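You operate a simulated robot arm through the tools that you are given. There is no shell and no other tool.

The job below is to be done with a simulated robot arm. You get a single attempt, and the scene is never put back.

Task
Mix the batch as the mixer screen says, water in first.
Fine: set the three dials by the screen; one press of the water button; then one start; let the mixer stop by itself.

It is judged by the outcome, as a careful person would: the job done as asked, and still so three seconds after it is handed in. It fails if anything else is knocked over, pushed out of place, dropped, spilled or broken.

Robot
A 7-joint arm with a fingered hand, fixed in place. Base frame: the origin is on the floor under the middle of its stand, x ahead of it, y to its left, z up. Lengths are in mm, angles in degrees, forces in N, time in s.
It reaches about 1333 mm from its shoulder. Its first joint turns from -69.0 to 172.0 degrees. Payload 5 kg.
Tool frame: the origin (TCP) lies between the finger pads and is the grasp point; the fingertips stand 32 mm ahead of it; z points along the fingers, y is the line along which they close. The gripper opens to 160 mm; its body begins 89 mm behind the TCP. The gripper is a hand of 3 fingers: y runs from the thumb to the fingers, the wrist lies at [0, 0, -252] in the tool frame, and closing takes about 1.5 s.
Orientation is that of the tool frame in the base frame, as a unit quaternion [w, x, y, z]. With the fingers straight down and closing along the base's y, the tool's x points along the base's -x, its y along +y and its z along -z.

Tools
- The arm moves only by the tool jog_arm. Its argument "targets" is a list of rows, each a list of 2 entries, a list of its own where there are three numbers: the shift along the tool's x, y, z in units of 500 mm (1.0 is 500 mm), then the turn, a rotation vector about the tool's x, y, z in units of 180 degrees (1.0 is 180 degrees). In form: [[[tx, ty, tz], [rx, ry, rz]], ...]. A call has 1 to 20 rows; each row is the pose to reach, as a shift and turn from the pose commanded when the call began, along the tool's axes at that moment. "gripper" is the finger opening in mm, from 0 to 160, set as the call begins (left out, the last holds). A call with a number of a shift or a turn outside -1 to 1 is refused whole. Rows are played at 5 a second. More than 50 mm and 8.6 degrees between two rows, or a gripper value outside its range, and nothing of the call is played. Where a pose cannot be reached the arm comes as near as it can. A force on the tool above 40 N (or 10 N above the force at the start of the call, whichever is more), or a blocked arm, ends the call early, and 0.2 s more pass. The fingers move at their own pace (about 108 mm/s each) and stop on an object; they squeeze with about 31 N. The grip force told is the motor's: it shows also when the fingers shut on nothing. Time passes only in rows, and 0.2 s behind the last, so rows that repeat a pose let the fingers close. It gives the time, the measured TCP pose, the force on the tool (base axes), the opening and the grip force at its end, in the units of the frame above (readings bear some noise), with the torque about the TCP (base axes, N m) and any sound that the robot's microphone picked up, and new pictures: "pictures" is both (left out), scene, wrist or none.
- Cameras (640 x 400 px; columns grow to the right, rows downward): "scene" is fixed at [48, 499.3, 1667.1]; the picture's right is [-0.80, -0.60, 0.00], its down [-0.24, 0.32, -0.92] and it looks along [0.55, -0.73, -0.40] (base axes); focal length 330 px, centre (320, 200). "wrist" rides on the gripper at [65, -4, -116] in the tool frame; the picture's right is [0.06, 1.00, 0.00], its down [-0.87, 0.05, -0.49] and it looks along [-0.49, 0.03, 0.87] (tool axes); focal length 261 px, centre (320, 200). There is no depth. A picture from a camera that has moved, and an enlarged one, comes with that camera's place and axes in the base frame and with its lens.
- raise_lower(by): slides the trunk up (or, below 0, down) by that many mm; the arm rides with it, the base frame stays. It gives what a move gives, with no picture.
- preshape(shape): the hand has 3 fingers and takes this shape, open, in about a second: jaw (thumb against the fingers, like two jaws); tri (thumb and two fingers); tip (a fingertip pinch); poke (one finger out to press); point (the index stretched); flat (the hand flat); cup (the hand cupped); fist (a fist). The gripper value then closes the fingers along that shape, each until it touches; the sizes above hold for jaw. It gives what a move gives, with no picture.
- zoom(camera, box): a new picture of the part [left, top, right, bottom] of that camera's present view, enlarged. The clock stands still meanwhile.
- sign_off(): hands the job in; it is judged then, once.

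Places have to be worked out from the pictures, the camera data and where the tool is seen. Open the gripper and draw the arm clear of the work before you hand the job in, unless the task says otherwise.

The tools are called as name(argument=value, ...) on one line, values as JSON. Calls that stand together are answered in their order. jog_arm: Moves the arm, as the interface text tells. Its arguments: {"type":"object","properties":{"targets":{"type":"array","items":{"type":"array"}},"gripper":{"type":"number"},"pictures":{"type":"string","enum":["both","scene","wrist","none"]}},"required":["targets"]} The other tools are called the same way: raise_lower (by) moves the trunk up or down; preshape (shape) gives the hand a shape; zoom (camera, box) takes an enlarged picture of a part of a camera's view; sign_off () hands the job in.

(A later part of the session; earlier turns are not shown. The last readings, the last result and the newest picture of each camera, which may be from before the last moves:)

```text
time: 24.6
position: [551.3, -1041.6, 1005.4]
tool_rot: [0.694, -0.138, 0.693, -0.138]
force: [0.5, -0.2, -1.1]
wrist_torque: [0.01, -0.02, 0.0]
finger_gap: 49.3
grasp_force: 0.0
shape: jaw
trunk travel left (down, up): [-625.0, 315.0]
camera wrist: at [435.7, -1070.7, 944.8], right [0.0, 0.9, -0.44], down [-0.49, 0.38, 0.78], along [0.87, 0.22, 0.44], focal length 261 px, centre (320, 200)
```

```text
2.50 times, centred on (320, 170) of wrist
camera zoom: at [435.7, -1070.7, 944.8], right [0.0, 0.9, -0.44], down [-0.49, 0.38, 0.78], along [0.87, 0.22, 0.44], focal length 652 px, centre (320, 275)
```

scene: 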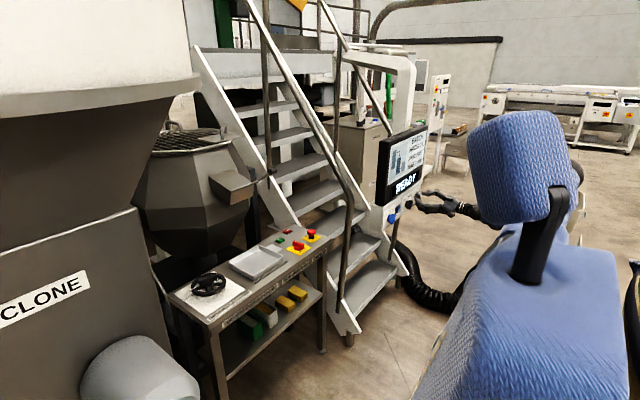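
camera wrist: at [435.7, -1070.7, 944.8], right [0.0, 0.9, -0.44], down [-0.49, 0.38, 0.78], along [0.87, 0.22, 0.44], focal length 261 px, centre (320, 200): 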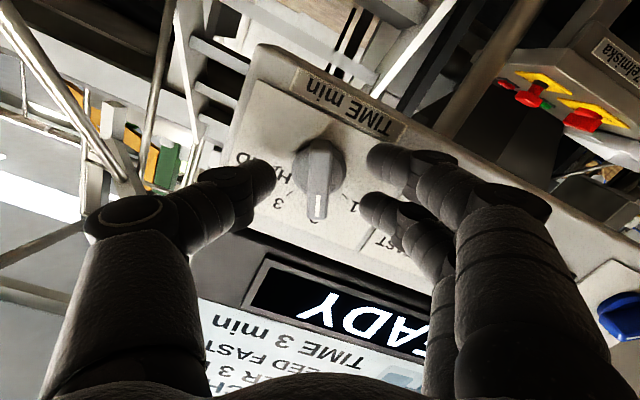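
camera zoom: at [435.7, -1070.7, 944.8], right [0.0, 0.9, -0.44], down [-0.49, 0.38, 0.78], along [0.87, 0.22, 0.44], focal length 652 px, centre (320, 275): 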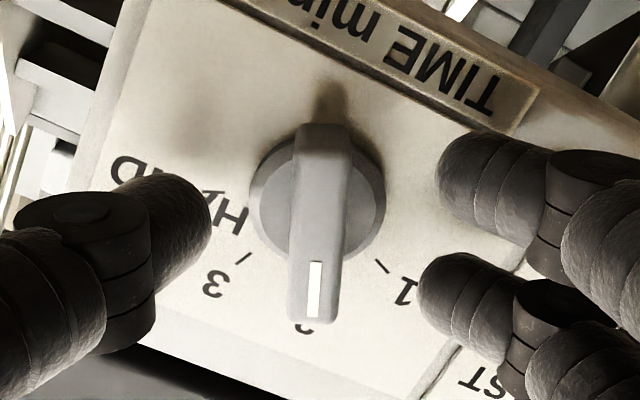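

The fingers straddle the TIME bar. I close on it, then turn 45° clockwise from 2 to 3.

jog_arm(targets=[[[0, -0.001, 0], [0, 0, 0]], [[0, -0.001, 0], [0, 0, 0]], [[0, -0.001, 0], [0, 0, 0]], [[0, -0.001, 0], [0, 0, 0]], [[0, -0.001, 0], [0, 0, 0]], [[0, -0.001, 0], [0, 0, 0]], [[0, -0.001, 0], [0, 0, 0.04167]], [[0, -0.001, 0], [0, 0, 0.08333]], [[0, -0.001, 0], [0, 0, 0.125]], [[0, -0.001, 0], [0, 0, 0.16667]], [[0, -0.001, 0], [0, 0, 0.20833]], [[0, -0.001, 0], [0, 0, 0.25]], [[0, -0.001, 0], [0, 0, 0.25]]], gripper=4)

zoom(camera="wrist", box=[220, 90, 420, 250])

```text
time: 27.4
position: [551.0, -1041.4, 1003.9]
tool_rot: [0.693, 0.138, 0.694, 0.139]
force: [0.4, 6.6, -1.7]
wrist_torque: [-0.06, 0.0, 0.2]
finger_gap: 6.7
grasp_force: 30.2
shape: jaw
trunk travel left (down, up): [-625.0, 315.0]
camera wrist: at [435.5, -1019.3, 941.7], right [0.0, 0.95, 0.33], down [-0.49, -0.28, 0.82], along [0.87, -0.16, 0.46], focal length 261 px, centre (320, 200)
```

scene: 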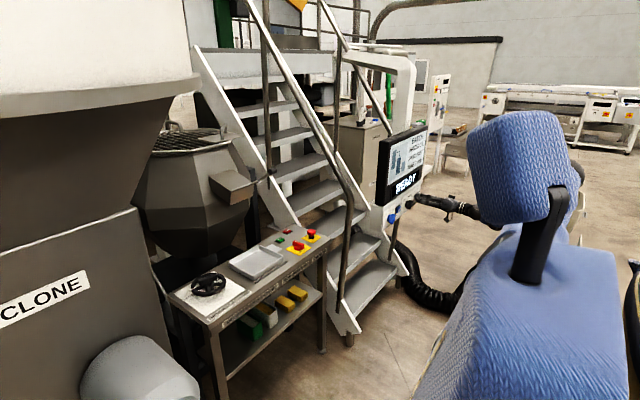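
wrist: 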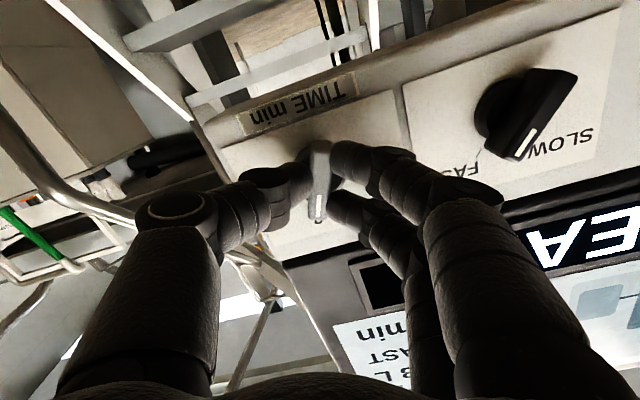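

```text
2.50 times, centred on (320, 170) of wrist
camera zoom: at [435.5, -1019.3, 941.7], right [0.0, 0.95, 0.33], down [-0.49, -0.28, 0.82], along [0.87, -0.16, 0.46], focal length 652 px, centre (320, 275)
```

zoom: 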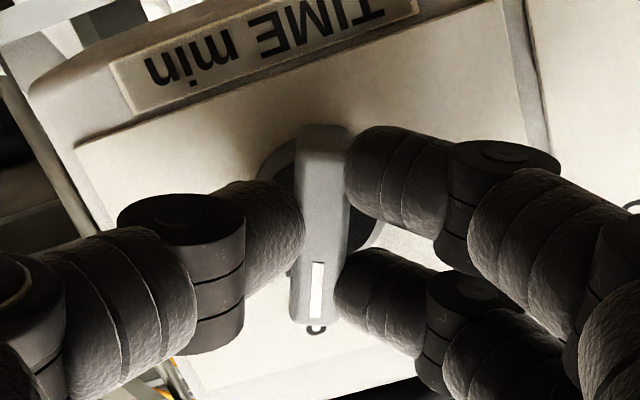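

The TIME bar turned with the hand and points at 3. I open and back straight out to check all three dials.

jog_arm(targets=[[[0, 0, 0], [0, 0, 0]], [[0, 0, 0], [0, 0, 0]], [[0, 0, 0], [0, 0, 0]], [[0, 0, 0], [0, 0, 0]], [[0, 0, -0.04], [0, 0, 0]], [[0, 0, -0.09], [0, 0, 0]], [[0, 0, -0.15], [0, 0, 0]], [[0, 0, -0.22], [0, 0, 0]], [[0, 0, -0.3], [0, 0, 0]], [[0, 0, -0.36], [0, 0, 0]], [[0, 0, -0.36], [0, 0, 0]]], gripper=50)

zoom(camera="wrist", box=[220, 50, 420, 210])

zoom(camera="scene", box=[375, 170, 435, 240])

```text
time: 29.8
position: [371.5, -1040.6, 1000.8]
tool_rot: [0.694, 0.138, 0.694, 0.138]
force: [-0.1, -0.3, 0.1]
wrist_torque: [-0.04, 0.05, -0.01]
finger_gap: 49.6
grasp_force: 0.1
shape: jaw
trunk travel left (down, up): [-625.0, 315.0]
camera wrist: at [255.8, -1020.1, 938.1], right [0.0, 0.95, 0.32], down [-0.49, -0.28, 0.82], along [0.87, -0.16, 0.47], focal length 261 px, centre (320, 200)
```

scene: 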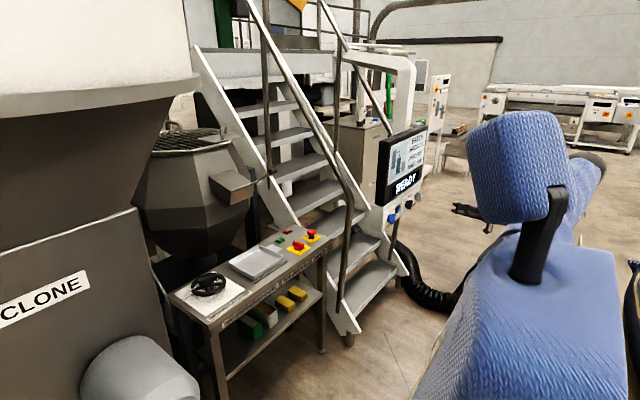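
wrist: 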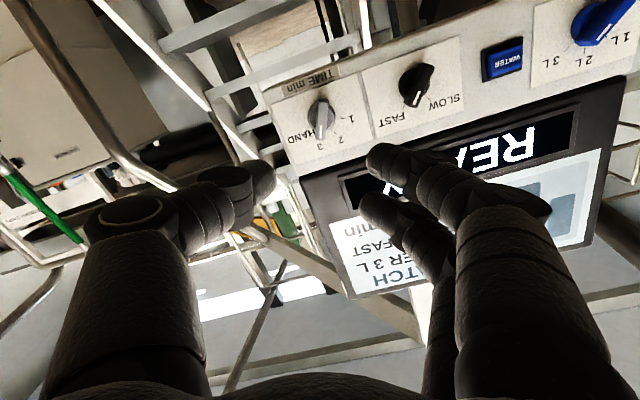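

```text
2.50 times, centred on (320, 130) of wrist
camera zoom: at [255.8, -1020.1, 938.1], right [0.0, 0.95, 0.32], down [-0.49, -0.28, 0.82], along [0.87, -0.16, 0.47], focal length 652 px, centre (320, 375)
```

zoom: 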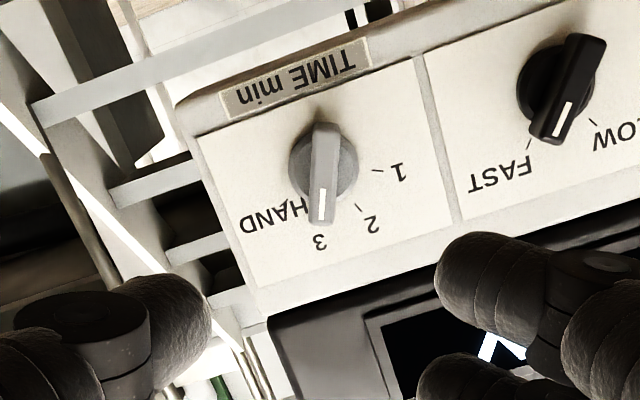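

```text
5.71 times, centred on (405, 205) of scene
camera zoom: at [48.0, 499.3, 1667.1], right [-0.8, -0.6, 0.0], down [-0.24, 0.32, -0.92], along [0.55, -0.73, -0.4], focal length 1884 px, centre (-166, 171)
```

zoom: 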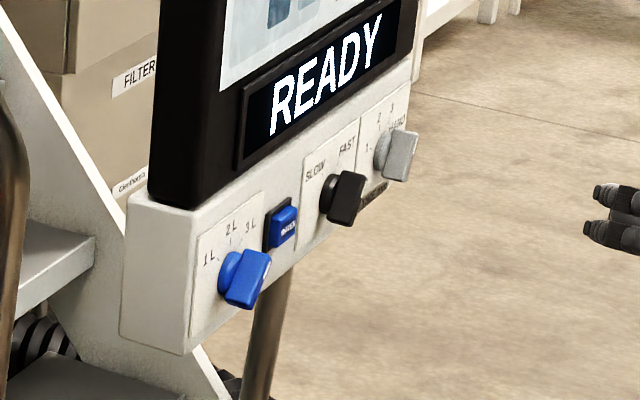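

All three dials are set: 3L, FAST, 3. Next I move the hand in front of the WATER button (y≈-833), well back from it, with the roll taken out.

jog_arm(targets=[[[0.0194, 0.0482, 0.007], [0, 0, -0.01563]], [[0.0388, 0.0963, 0.014], [0, 0, -0.03125]], [[0.0582, 0.1445, 0.021], [0, 0, -0.04688]], [[0.0777, 0.1926, 0.028], [0, 0, -0.0625]], [[0.0971, 0.2408, 0.035], [0, 0, -0.07813]], [[0.1165, 0.2889, 0.042], [0, 0, -0.09375]], [[0.1359, 0.3371, 0.049], [0, 0, -0.10938]], [[0.1553, 0.3852, 0.056], [0, 0, -0.125]], [[0.1553, 0.3852, 0.056], [0, 0, -0.125]]], pictures="none")

```text
time: 31.8
position: [398.0, -834.0, 1006.7]
tool_rot: [0.707, 0.001, 0.707, 0.0]
force: [0.0, -0.6, -0.2]
wrist_torque: [0.01, -0.05, 0.0]
finger_gap: 49.6
grasp_force: 0.1
shape: jaw
trunk travel left (down, up): [-625.0, 315.0]
```

The hand is about 190 mm back from the panel at (398, -834, 1007). I now give it the poke shape and look at where the finger sits.

preshape(shape="poke")

jog_arm(targets=[[[0, 0, 0], [0, 0, 0]]])

zoom(camera="scene", box=[375, 170, 475, 270])

zoom(camera="wrist", box=[220, 50, 420, 210])

```text
time: 32.7
position: [398.3, -835.0, 1006.3]
tool_rot: [0.707, 0.0, 0.707, 0.0]
force: [-0.3, 0.5, 0.2]
wrist_torque: [0.01, 0.0, -0.01]
finger_gap: 0.1
grasp_force: 0.0
shape: poke
trunk travel left (down, up): [-625.0, 315.0]
```

```text
time: 33.1
position: [399.1, -834.4, 1007.1]
tool_rot: [0.707, 0.001, 0.707, 0.0]
force: [-0.5, -0.3, 0.6]
wrist_torque: [-0.01, -0.01, 0.0]
finger_gap: 0.0
grasp_force: 0.1
shape: poke
trunk travel left (down, up): [-625.0, 315.0]
camera wrist: at [282.5, -837.8, 940.0], right [0.0, 1.0, -0.06], down [-0.49, 0.05, 0.87], along [0.87, 0.03, 0.49], focal length 261 px, centre (320, 200)
```

scene: 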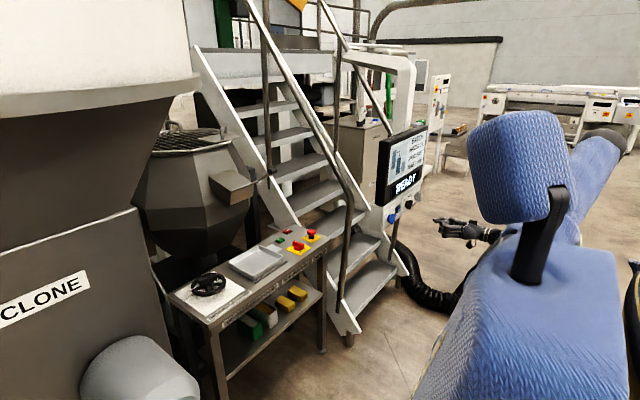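
wrist: 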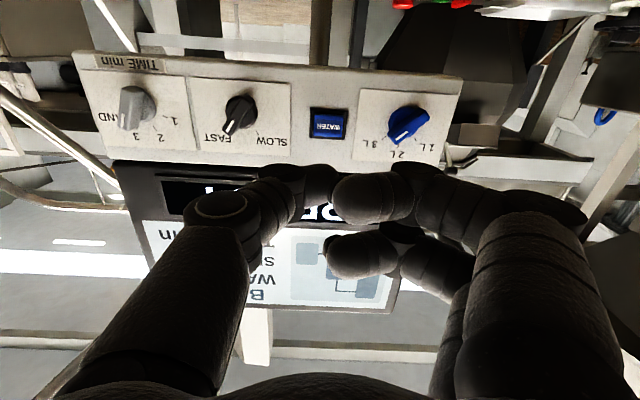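

```text
4.00 times, centred on (425, 220) of scene
camera zoom: at [48.0, 499.3, 1667.1], right [-0.8, -0.6, 0.0], down [-0.24, 0.32, -0.92], along [0.55, -0.73, -0.4], focal length 1319 px, centre (-100, 120)
```

zoom: 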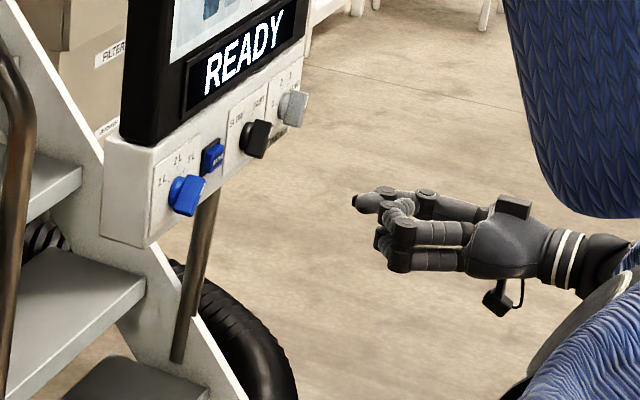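

```text
2.50 times, centred on (320, 130) of wrist
camera zoom: at [282.5, -837.8, 940.0], right [0.0, 1.0, -0.06], down [-0.49, 0.05, 0.87], along [0.87, 0.03, 0.49], focal length 652 px, centre (320, 375)
```

zoom: 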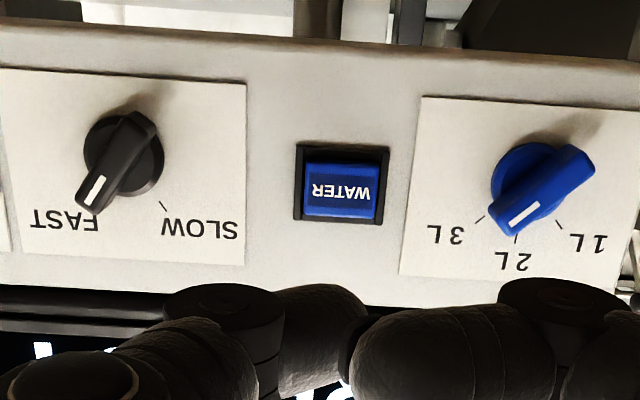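

The dials still look right from here. I need to see which fingertip leads in this poke shape, so I zoom on the hand.

zoom(camera="wrist", box=[180, 120, 460, 295])

zoom(camera="scene", box=[425, 205, 485, 245])

```text
2.29 times, centred on (320, 208) of wrist
camera zoom: at [282.5, -837.8, 940.0], right [0.0, 1.0, -0.06], down [-0.49, 0.05, 0.87], along [0.87, 0.03, 0.49], focal length 596 px, centre (320, 183)
```

zoom: 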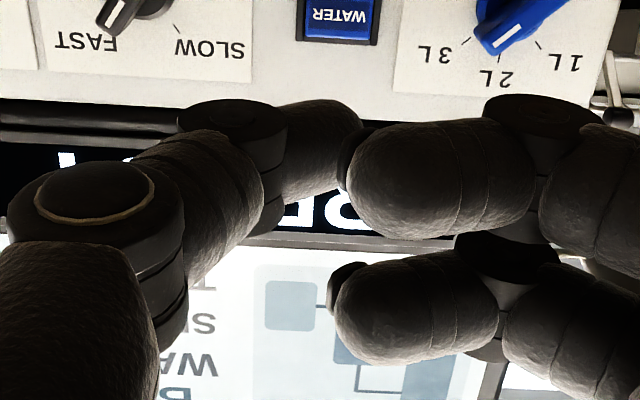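

```text
10.00 times, centred on (455, 225) of scene
camera zoom: at [48.0, 499.3, 1667.1], right [-0.8, -0.6, 0.0], down [-0.24, 0.32, -0.92], along [0.55, -0.73, -0.4], focal length 3296 px, centre (-1030, -50)
```

zoom: 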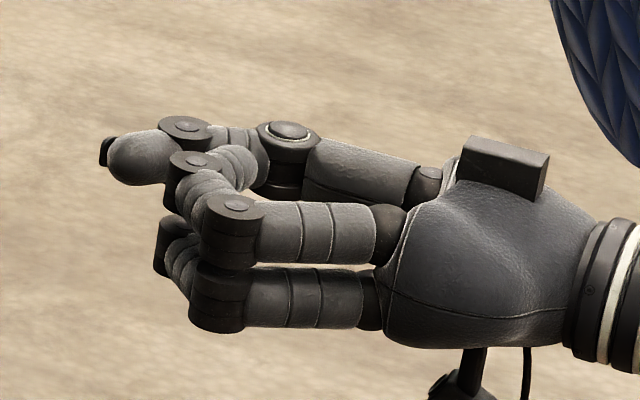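

In poke the thumb tip leads, slanted inward. I try the point shape to compare, since a straight index would give a clearer, longer lead.

preshape(shape="point")

jog_arm(targets=[[[0, 0, 0], [0, 0, 0]]])

zoom(camera="scene", box=[425, 205, 485, 245])

zoom(camera="wrist", box=[180, 80, 500, 280])

```text
time: 34.0
position: [398.0, -833.6, 1005.8]
tool_rot: [0.707, 0.001, 0.707, -0.001]
force: [-0.3, -0.2, 0.9]
wrist_torque: [-0.02, -0.01, 0.01]
finger_gap: 0.2
grasp_force: 0.0
shape: point
trunk travel left (down, up): [-625.0, 315.0]
```

```text
time: 34.4
position: [398.9, -833.7, 1006.9]
tool_rot: [0.707, 0.001, 0.707, -0.001]
force: [0.3, 0.2, -0.3]
wrist_torque: [-0.03, -0.02, 0.01]
finger_gap: 0.0
grasp_force: 0.1
shape: point
trunk travel left (down, up): [-625.0, 315.0]
camera wrist: at [282.5, -837.8, 940.0], right [0.0, 1.0, -0.06], down [-0.49, 0.05, 0.87], along [0.87, 0.03, 0.49], focal length 261 px, centre (320, 200)
```

scene: 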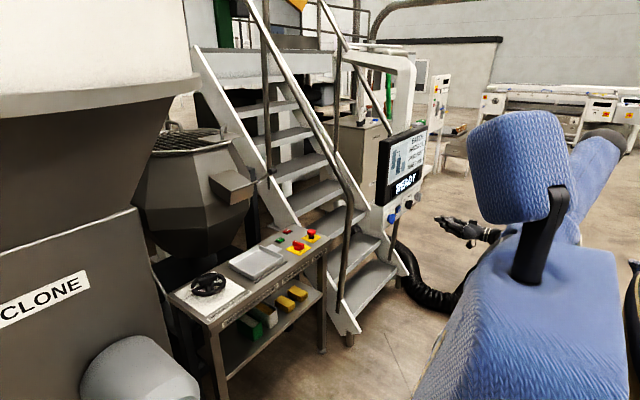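
wrist: 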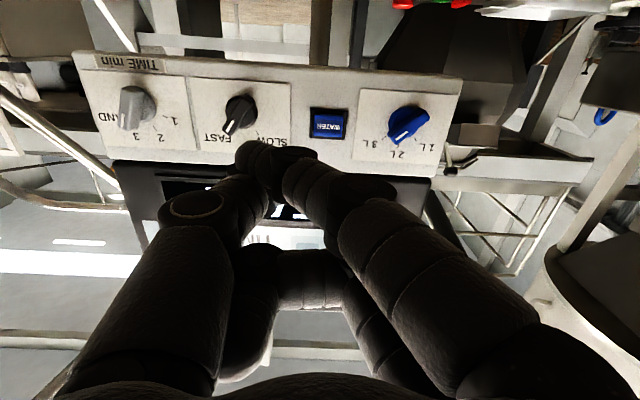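

```text
10.00 times, centred on (455, 225) of scene
camera zoom: at [48.0, 499.3, 1667.1], right [-0.8, -0.6, 0.0], down [-0.24, 0.32, -0.92], along [0.55, -0.73, -0.4], focal length 3296 px, centre (-1030, -50)
```

zoom: 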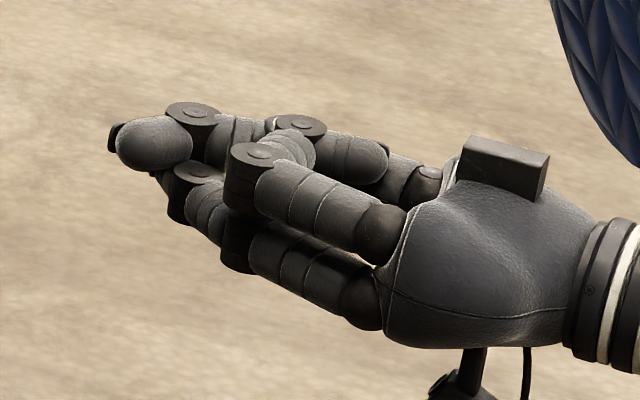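

```text
2.00 times, centred on (340, 180) of wrist
camera zoom: at [282.5, -837.8, 940.0], right [0.0, 1.0, -0.06], down [-0.49, 0.05, 0.87], along [0.87, 0.03, 0.49], focal length 521 px, centre (280, 240)
```

zoom: 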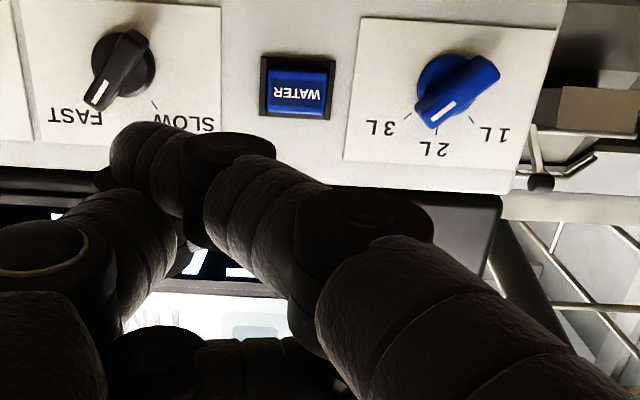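

The point shape is more tangled, so I go back to poke, where the thumb tip clearly leads near the tool axis.

preshape(shape="poke")

jog_arm(targets=[[[0, 0, 0.06], [0, 0, 0]], [[0, 0, 0.12], [0, 0, 0]], [[0, 0, 0.18], [0, 0, 0]], [[0, 0, 0.2], [0, 0, 0]], [[0, 0, 0.2], [0, 0, 0]]])

zoom(camera="scene", box=[385, 185, 445, 230])

zoom(camera="wrist", box=[220, 80, 420, 240])

```text
time: 35.3
position: [398.7, -834.8, 1006.3]
tool_rot: [0.707, 0.0, 0.707, 0.001]
force: [-0.5, -0.3, 0.5]
wrist_torque: [0.0, 0.0, 0.02]
finger_gap: 0.0
grasp_force: 0.0
shape: poke
trunk travel left (down, up): [-625.0, 315.0]
```

```text
time: 36.5
position: [499.3, -833.4, 1004.0]
tool_rot: [0.707, 0.001, 0.707, 0.0]
force: [0.2, 0.5, 0.7]
wrist_torque: [-0.01, 0.0, 0.02]
finger_gap: 0.1
grasp_force: 0.1
shape: poke
trunk travel left (down, up): [-625.0, 315.0]
camera wrist: at [383.8, -836.8, 938.4], right [0.0, 1.0, -0.06], down [-0.49, 0.05, 0.87], along [0.87, 0.03, 0.49], focal length 261 px, centre (320, 200)
```

scene: 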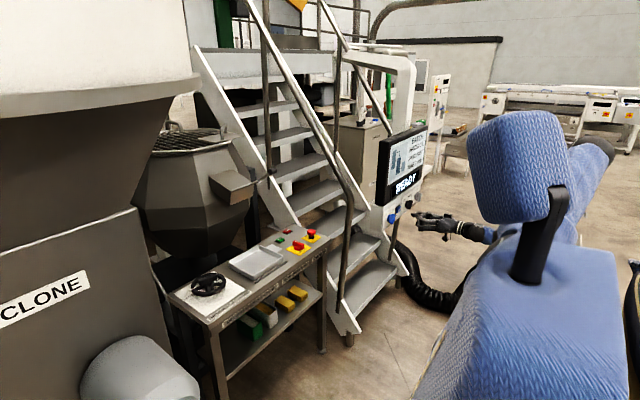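
wrist: 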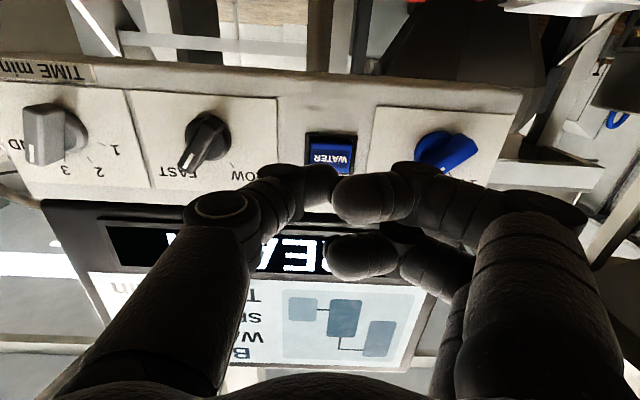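

```text
8.89 times, centred on (415, 208) of scene
camera zoom: at [48.0, 499.3, 1667.1], right [-0.8, -0.6, 0.0], down [-0.24, 0.32, -0.92], along [0.55, -0.73, -0.4], focal length 2930 px, centre (-524, 133)
```

zoom: 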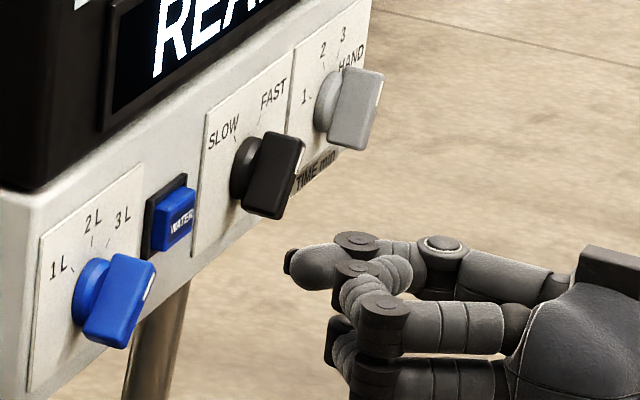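

```text
2.50 times, centred on (320, 160) of wrist
camera zoom: at [383.8, -836.8, 938.4], right [0.0, 1.0, -0.06], down [-0.49, 0.05, 0.87], along [0.87, 0.03, 0.49], focal length 652 px, centre (320, 300)
```

zoom: 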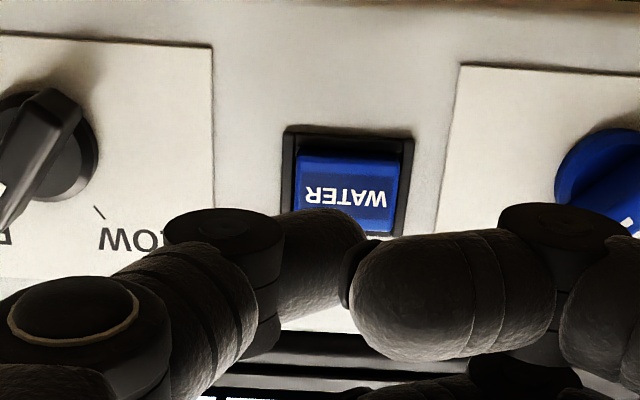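

The thumb tip leads the TCP by about 25 mm and sits ~7 mm to +y, and the WATER button centre works out at about (582, -823, 1011). I shift to line the tip up with the button and come to ~10 mm short of it.

jog_arm(targets=[[[-0.013, 0.007, 0.03], [0, 0, 0]], [[-0.013, 0.007, 0.06], [0, 0, 0]], [[-0.013, 0.007, 0.084], [0, 0, 0]], [[-0.013, 0.007, 0.084], [0, 0, 0]]])

zoom(camera="scene", box=[385, 185, 445, 230])

zoom(camera="wrist", box=[220, 80, 420, 240])

```text
time: 37.5
position: [541.0, -830.0, 1011.5]
tool_rot: [0.707, 0.0, 0.707, 0.0]
force: [0.0, -0.9, 0.3]
wrist_torque: [0.0, 0.0, -0.01]
finger_gap: 0.0
grasp_force: 0.0
shape: poke
trunk travel left (down, up): [-625.0, 315.0]
camera wrist: at [425.5, -833.6, 945.6], right [0.0, 1.0, -0.06], down [-0.49, 0.05, 0.87], along [0.87, 0.03, 0.49], focal length 261 px, centre (320, 200)
```

scene: 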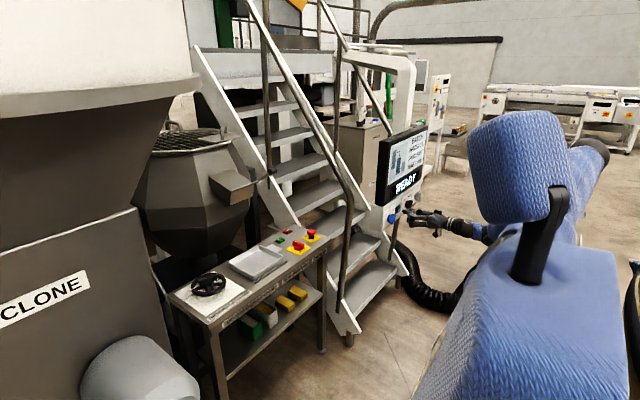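
wrist: 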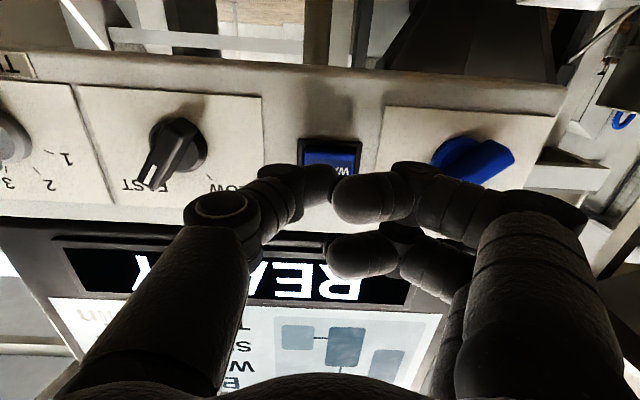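

```text
8.89 times, centred on (415, 208) of scene
camera zoom: at [48.0, 499.3, 1667.1], right [-0.8, -0.6, 0.0], down [-0.24, 0.32, -0.92], along [0.55, -0.73, -0.4], focal length 2930 px, centre (-524, 133)
```

zoom: 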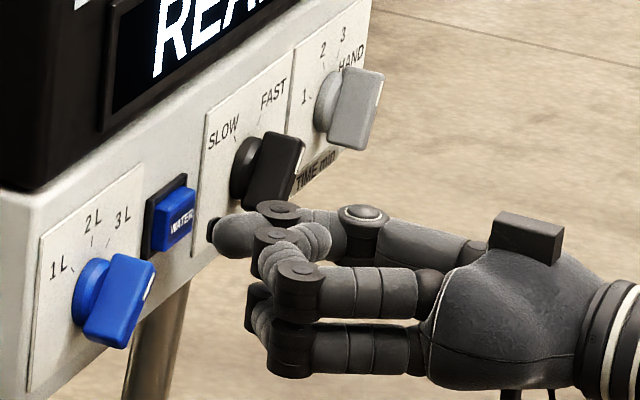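

```text
2.50 times, centred on (320, 160) of wrist
camera zoom: at [425.5, -833.6, 945.6], right [0.0, 1.0, -0.06], down [-0.49, 0.05, 0.87], along [0.87, 0.03, 0.49], focal length 652 px, centre (320, 300)
```

zoom: 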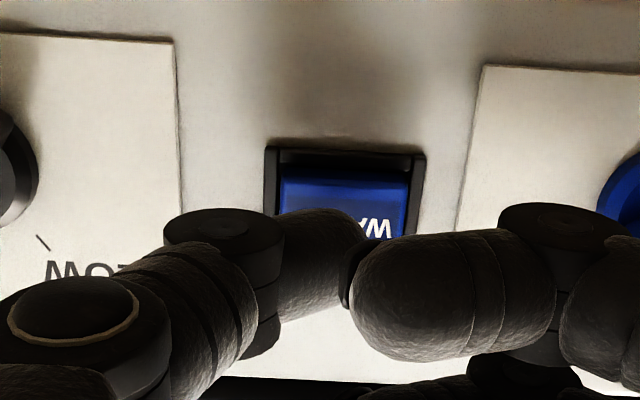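

The tip is about 14 mm from the button and within a few mm of its centre. I correct by ~2 mm up and advance slowly to first contact.

jog_arm(targets=[[[-0.002, 0.002, 0.008], [0, 0, 0]], [[-0.004, 0.003, 0.016], [0, 0, 0]], [[-0.004, 0.003, 0.022], [0, 0, 0]], [[-0.004, 0.003, 0.026], [0, 0, 0]], [[-0.004, 0.003, 0.03], [0, 0, 0]]])

zoom(camera="scene", box=[385, 185, 445, 230])

```text
time: 38.7
position: [555.6, -829.5, 1013.8]
tool_rot: [0.707, 0.0, 0.707, 0.0]
force: [-0.8, -0.4, -0.1]
wrist_torque: [-0.01, -0.02, 0.01]
finger_gap: 0.1
grasp_force: 0.1
shape: poke
trunk travel left (down, up): [-625.0, 315.0]
camera wrist: at [440.5, -832.8, 947.5], right [0.0, 1.0, -0.06], down [-0.49, 0.05, 0.87], along [0.87, 0.03, 0.49], focal length 261 px, centre (320, 200)
```

scene: 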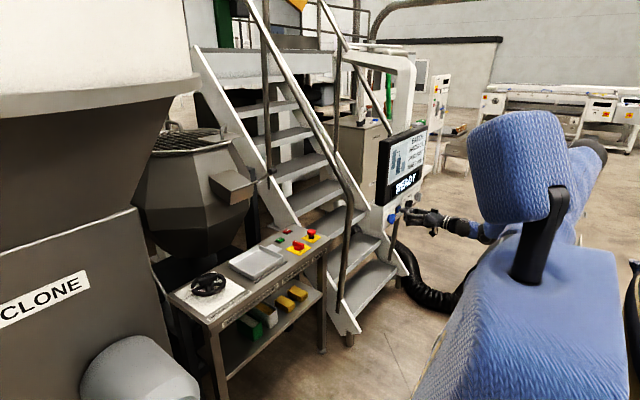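
wrist: 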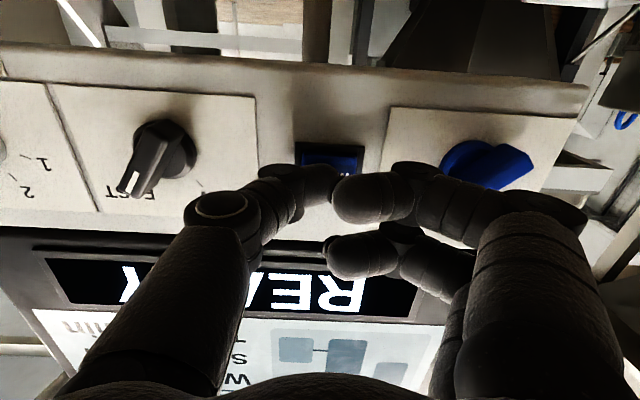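

```text
8.89 times, centred on (415, 208) of scene
camera zoom: at [48.0, 499.3, 1667.1], right [-0.8, -0.6, 0.0], down [-0.24, 0.32, -0.92], along [0.55, -0.73, -0.4], focal length 2930 px, centre (-524, 133)
```

zoom: 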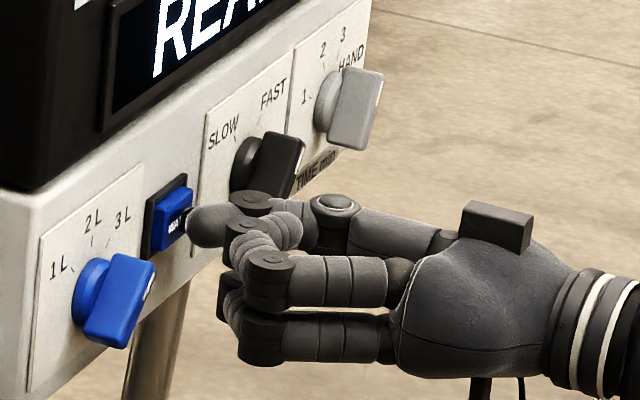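

No contact force yet; the tip is right at the button face. I advance another 5 mm in small steps.

jog_arm(targets=[[[0, 0, 0.0025], [0, 0, 0]], [[0, 0, 0.005], [0, 0, 0]], [[0, 0, 0.0075], [0, 0, 0]], [[0, 0, 0.01], [0, 0, 0]]])

zoom(camera="scene", box=[375, 140, 445, 230])

```text
time: 39.7
position: [560.6, -828.7, 1013.6]
tool_rot: [0.707, 0.001, 0.707, 0.0]
force: [-3.9, -0.2, -0.6]
wrist_torque: [0.0, 0.04, 0.04]
finger_gap: 0.2
grasp_force: 0.1
shape: poke
trunk travel left (down, up): [-625.0, 315.0]
heard: click
camera wrist: at [443.6, -833.0, 947.6], right [0.0, 1.0, -0.06], down [-0.49, 0.05, 0.87], along [0.87, 0.03, 0.49], focal length 261 px, centre (320, 200)
```

scene: 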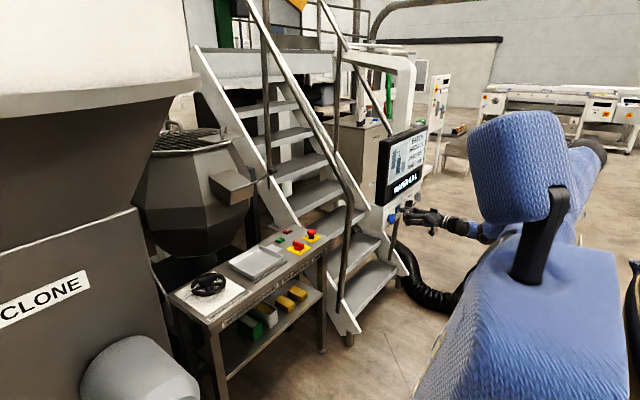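
wrist: 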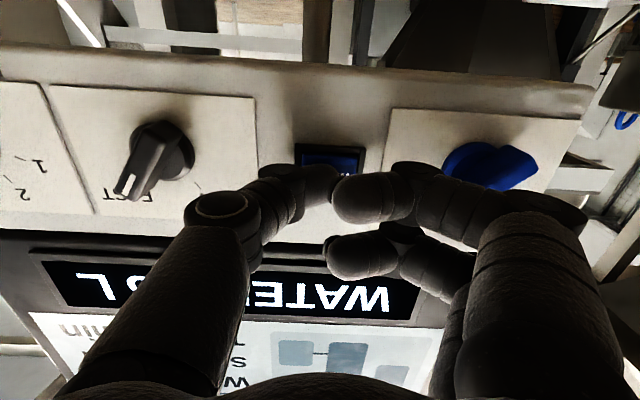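

```text
4.44 times, centred on (410, 185) of scene
camera zoom: at [48.0, 499.3, 1667.1], right [-0.8, -0.6, 0.0], down [-0.24, 0.32, -0.92], along [0.55, -0.73, -0.4], focal length 1465 px, centre (-80, 267)
```

zoom: 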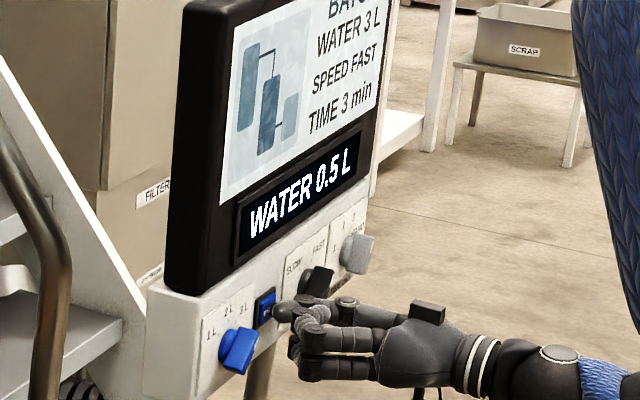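

A click was heard and the screen shows WATER 0.5 L, so the press registered. I back straight off the button and watch the water count.

jog_arm(targets=[[[0, 0, -0.03], [0, 0, 0]], [[0, 0, -0.08], [0, 0, 0]], [[0, 0, -0.15], [0, 0, 0]], [[0, 0, -0.23], [0, 0, 0]], [[0, 0, -0.3], [0, 0, 0]], [[0, 0, -0.36], [0, 0, 0]], [[0, 0, -0.36], [0, 0, 0]]])

zoom(camera="scene", box=[375, 115, 445, 230])

```text
time: 41.3
position: [380.1, -829.0, 1015.0]
tool_rot: [0.707, 0.0, 0.707, 0.0]
force: [0.7, -0.3, 0.4]
wrist_torque: [-0.01, -0.03, 0.03]
finger_gap: 0.0
grasp_force: 0.1
shape: poke
trunk travel left (down, up): [-625.0, 315.0]
camera wrist: at [264.5, -831.7, 948.5], right [0.0, 1.0, -0.06], down [-0.49, 0.05, 0.87], along [0.87, 0.03, 0.49], focal length 261 px, centre (320, 200)
```

scene: 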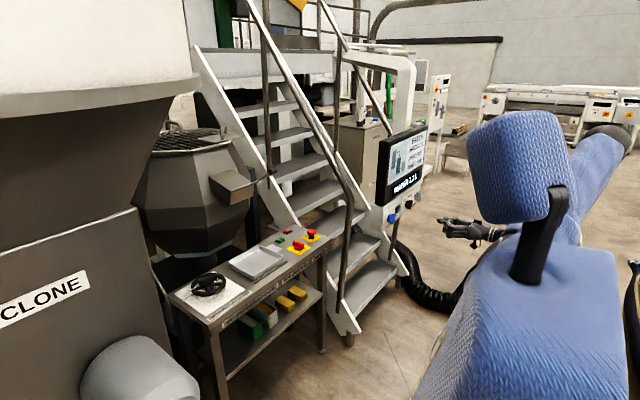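
wrist: 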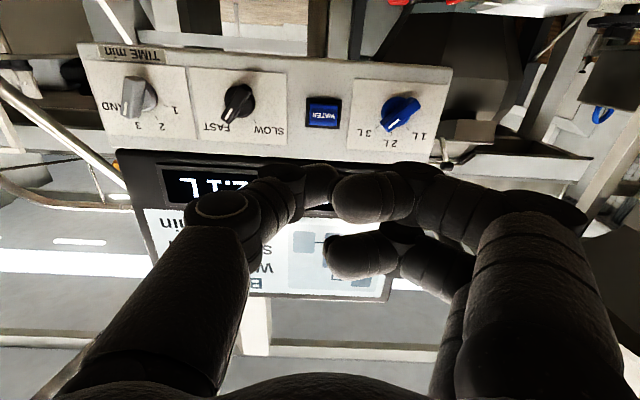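

```text
3.48 times, centred on (410, 172) of scene
camera zoom: at [48.0, 499.3, 1667.1], right [-0.8, -0.6, 0.0], down [-0.24, 0.32, -0.92], along [0.55, -0.73, -0.4], focal length 1147 px, centre (7, 296)
```

zoom: 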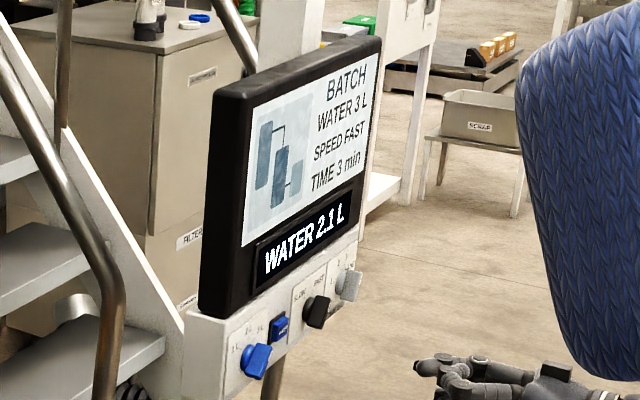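

Water is at 2.1 L and counting by itself. Meanwhile I swing the hand back away from the screen to a tool-down pose at about (600, -545, 1150), moving sideways first, to go toward the START button.

jog_arm(targets=[[[-0.0225, 0.0568, 0], [0, 0.04167, 0]], [[-0.045, 0.1136, 0], [0, 0.08333, 0]], [[-0.0675, 0.1704, 0], [0, 0.125, 0]], [[-0.09, 0.2272, 0], [0, 0.16667, 0]], [[-0.1125, 0.284, 0.055], [0, 0.20833, 0]], [[-0.135, 0.3408, 0.11], [0, 0.25, 0]], [[-0.1575, 0.3976, 0.165], [0, 0.29167, 0]], [[-0.18, 0.4544, 0.22], [0, 0.33333, 0]], [[-0.2025, 0.5112, 0.275], [0, 0.375, 0]], [[-0.225, 0.568, 0.33], [0, 0.41667, 0]], [[-0.2475, 0.568, 0.385], [0, 0.45833, 0]], [[-0.27, 0.568, 0.44], [0, 0.5, 0]], [[-0.27, 0.568, 0.44], [0, 0.5, 0]]])

zoom(camera="scene", box=[370, 115, 450, 230])

```text
time: 44.1
position: [598.8, -545.3, 1148.6]
tool_rot: [0.001, 0.0, 1.0, 0.0]
force: [0.4, -0.4, -0.8]
wrist_torque: [0.0, -0.04, -0.02]
finger_gap: 0.0
grasp_force: 0.2
shape: poke
trunk travel left (down, up): [-625.0, 315.0]
camera wrist: at [533.8, -548.0, 1263.2], right [-0.06, 1.0, 0.0], down [0.87, 0.05, 0.49], along [0.49, 0.03, -0.87], focal length 261 px, centre (320, 200)
```

scene: 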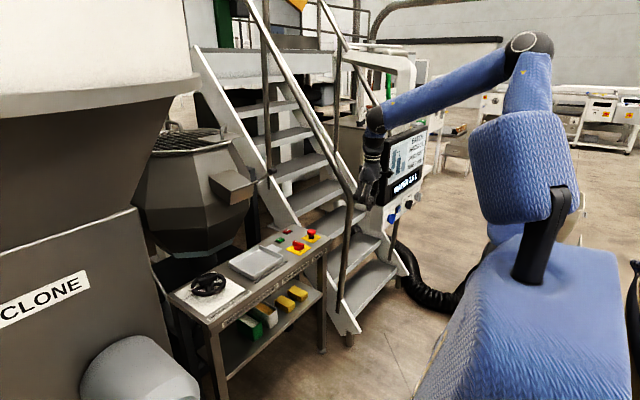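
wrist: 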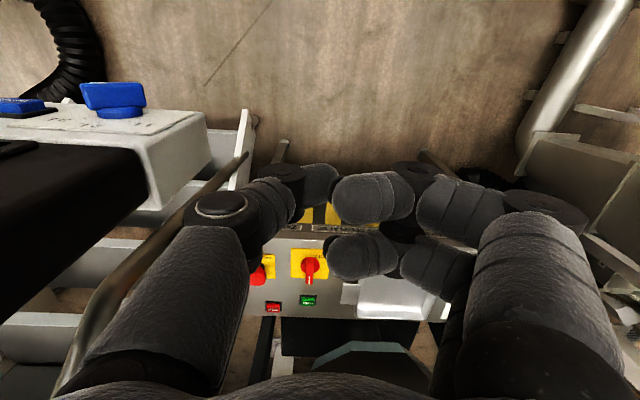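

```text
3.48 times, centred on (410, 172) of scene
camera zoom: at [48.0, 499.3, 1667.1], right [-0.8, -0.6, 0.0], down [-0.24, 0.32, -0.92], along [0.55, -0.73, -0.4], focal length 1147 px, centre (7, 296)
```

zoom: 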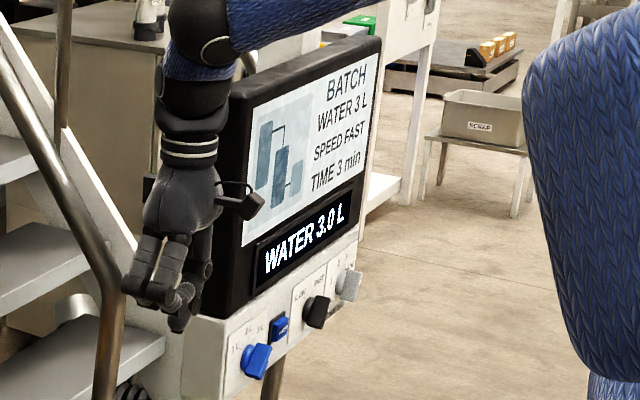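

The screen shows WATER 3.0 L. I zoom on the wrist view to check START and what stands behind the table.

zoom(camera="wrist", box=[220, 240, 460, 400])

zoom(camera="scene", box=[120, 110, 360, 310])

```text
2.50 times, centred on (340, 320) of wrist
camera zoom: at [533.8, -548.0, 1263.2], right [-0.06, 1.0, 0.0], down [0.87, 0.05, 0.49], along [0.49, 0.03, -0.87], focal length 652 px, centre (270, -100)
```

zoom: 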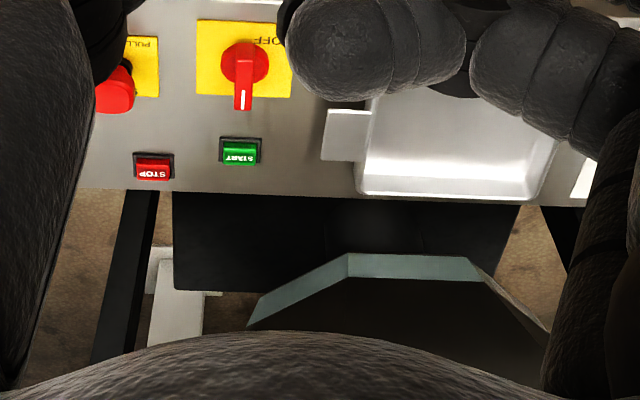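

```text
2.00 times, centred on (240, 210) of scene
camera zoom: at [48.0, 499.3, 1667.1], right [-0.8, -0.6, 0.0], down [-0.24, 0.32, -0.92], along [0.55, -0.73, -0.4], focal length 659 px, centre (480, 180)
```

zoom: 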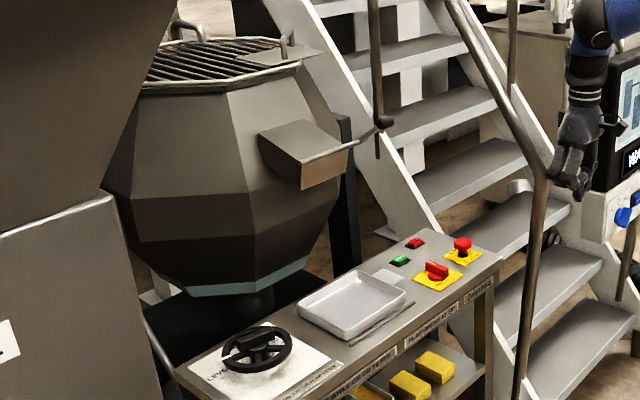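

START works out at about (1090, -546, ~805), with the mixer bowl well beyond it (x>1300) and the main switch ~100 mm nearer to me. I move forward at height, tool down, halfway first, to check reach and clearance.

jog_arm(targets=[[[-0.07, -0.002, 0.025], [0, 0, 0]], [[-0.14, -0.004, 0.05], [0, 0, 0]], [[-0.21, -0.006, 0.075], [0, 0, 0]], [[-0.28, -0.008, 0.1], [0, 0, 0]], [[-0.35, -0.01, 0.125], [0, 0, 0]], [[-0.42, -0.012, 0.15], [0, 0, 0]], [[-0.49, -0.014, 0.17], [0, 0, 0]], [[-0.56, -0.016, 0.19], [0, 0, 0]], [[-0.56, -0.016, 0.19], [0, 0, 0]]])

zoom(camera="scene", box=[120, 80, 440, 320])

```text
time: 46.1
position: [880.4, -554.9, 1054.3]
tool_rot: [0.001, 0.0, 1.0, 0.0]
force: [-1.1, 1.0, 0.4]
wrist_torque: [-0.04, -0.01, 0.01]
finger_gap: 0.0
grasp_force: 0.0
shape: poke
trunk travel left (down, up): [-625.0, 315.0]
camera wrist: at [815.4, -558.8, 1168.5], right [-0.06, 1.0, 0.0], down [0.87, 0.05, 0.49], along [0.49, 0.03, -0.87], focal length 261 px, centre (320, 200)
```

scene: 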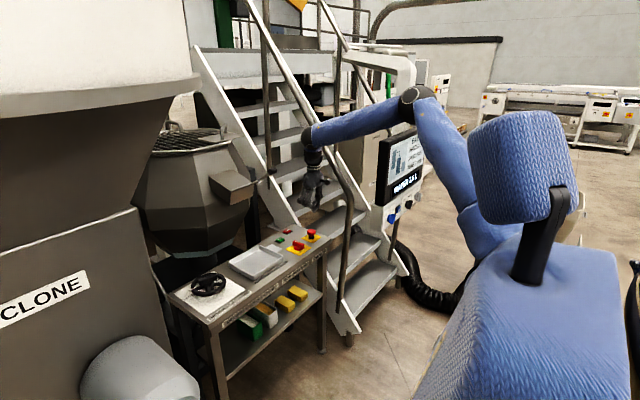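
wrist: 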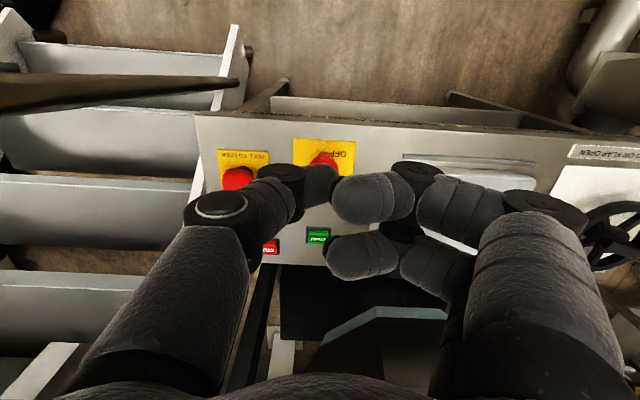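

```text
1.67 times, centred on (280, 200) of scene
camera zoom: at [48.0, 499.3, 1667.1], right [-0.8, -0.6, 0.0], down [-0.24, 0.32, -0.92], along [0.55, -0.73, -0.4], focal length 549 px, centre (387, 200)
```

zoom: 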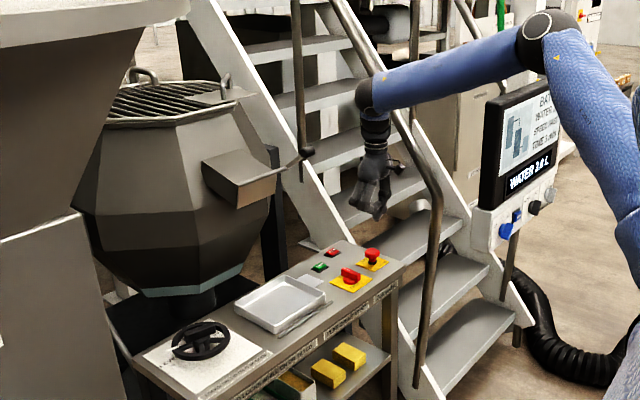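

The arm reaches comfortably so far and nothing is near. I go on to above START at (1090, -553, 1000).

jog_arm(targets=[[[-0.06, 0.001, 0.016], [0, 0, 0]], [[-0.12, 0.002, 0.032], [0, 0, 0]], [[-0.18, 0.003, 0.048], [0, 0, 0]], [[-0.24, 0.004, 0.064], [0, 0, 0]], [[-0.3, 0.004, 0.08], [0, 0, 0]], [[-0.36, 0.004, 0.096], [0, 0, 0]], [[-0.419, 0.004, 0.11], [0, 0, 0]], [[-0.419, 0.004, 0.11], [0, 0, 0]]])

zoom(camera="scene", box=[200, 120, 400, 280])

zoom(camera="wrist", box=[200, 90, 440, 250])

```text
time: 47.9
position: [960.7, -553.8, 1017.1]
tool_rot: [0.003, 0.0, 1.0, 0.0]
force: [-0.5, 0.5, -0.2]
wrist_torque: [0.02, -0.02, 0.0]
finger_gap: 0.0
grasp_force: 0.0
shape: poke
out of reach, approached as far as the arm can: row 3, 4, 5, 6, 7, 8
trunk travel left (down, up): [-625.0, 315.0]
camera wrist: at [895.4, -556.5, 1130.6], right [-0.06, 1.0, 0.0], down [0.87, 0.05, 0.5], along [0.49, 0.03, -0.87], focal length 261 px, centre (320, 200)
```

scene: 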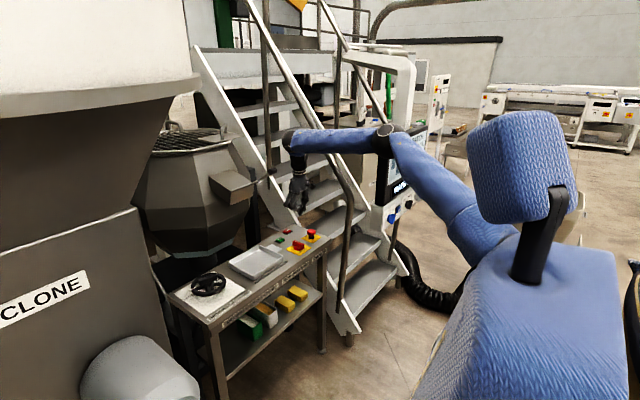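
wrist: 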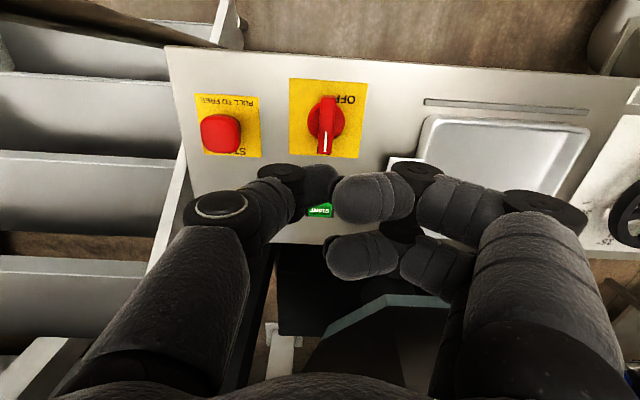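

```text
2.50 times, centred on (300, 200) of scene
camera zoom: at [48.0, 499.3, 1667.1], right [-0.8, -0.6, 0.0], down [-0.24, 0.32, -0.92], along [0.55, -0.73, -0.4], focal length 824 px, centre (370, 200)
```

zoom: 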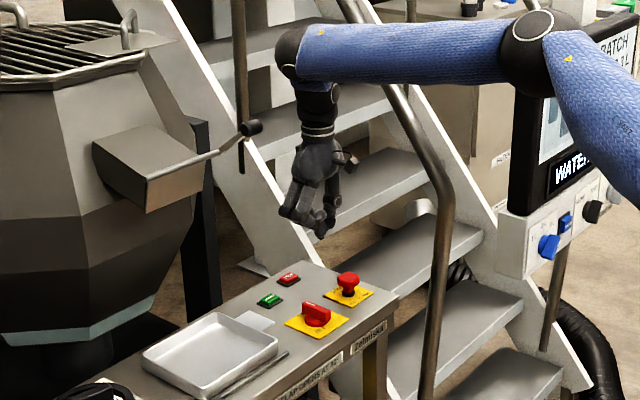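

```text
2.50 times, centred on (320, 170) of wrist
camera zoom: at [895.4, -556.5, 1130.6], right [-0.06, 1.0, 0.0], down [0.87, 0.05, 0.5], along [0.49, 0.03, -0.87], focal length 652 px, centre (320, 275)
```

zoom: 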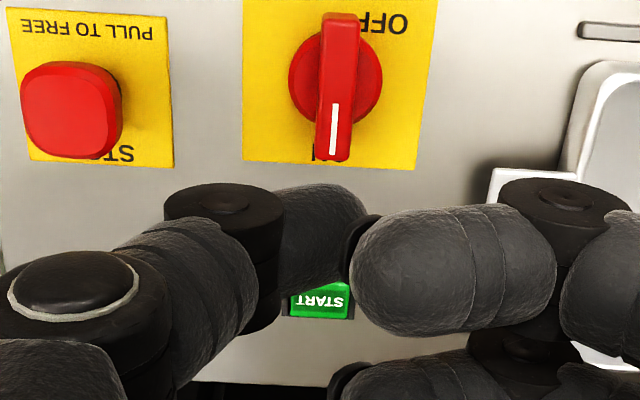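

With the tool straight down the arm cannot go past x≈961, so I need to tilt the hand forward. First I back off a little to a reachable pose to see where the commanded pose stands.

jog_arm(targets=[[[0.06, 0, -0.01], [0, 0, 0]], [[0.12, 0, -0.02], [0, 0, 0]], [[0.18, 0, -0.03], [0, 0, 0]], [[0.24, 0, -0.04], [0, 0, 0]], [[0.3, 0, -0.05], [0, 0, 0]], [[0.36, 0, -0.06], [0, 0, 0]], [[0.36, 0, -0.06], [0, 0, 0]]], pictures="none")

```text
time: 49.5
position: [781.8, -555.1, 1045.0]
tool_rot: [-0.001, 0.0, 1.0, 0.0]
force: [1.0, -1.3, 0.6]
wrist_torque: [0.0, 0.03, 0.01]
finger_gap: 0.0
grasp_force: 0.0
shape: poke
trunk travel left (down, up): [-625.0, 315.0]
```

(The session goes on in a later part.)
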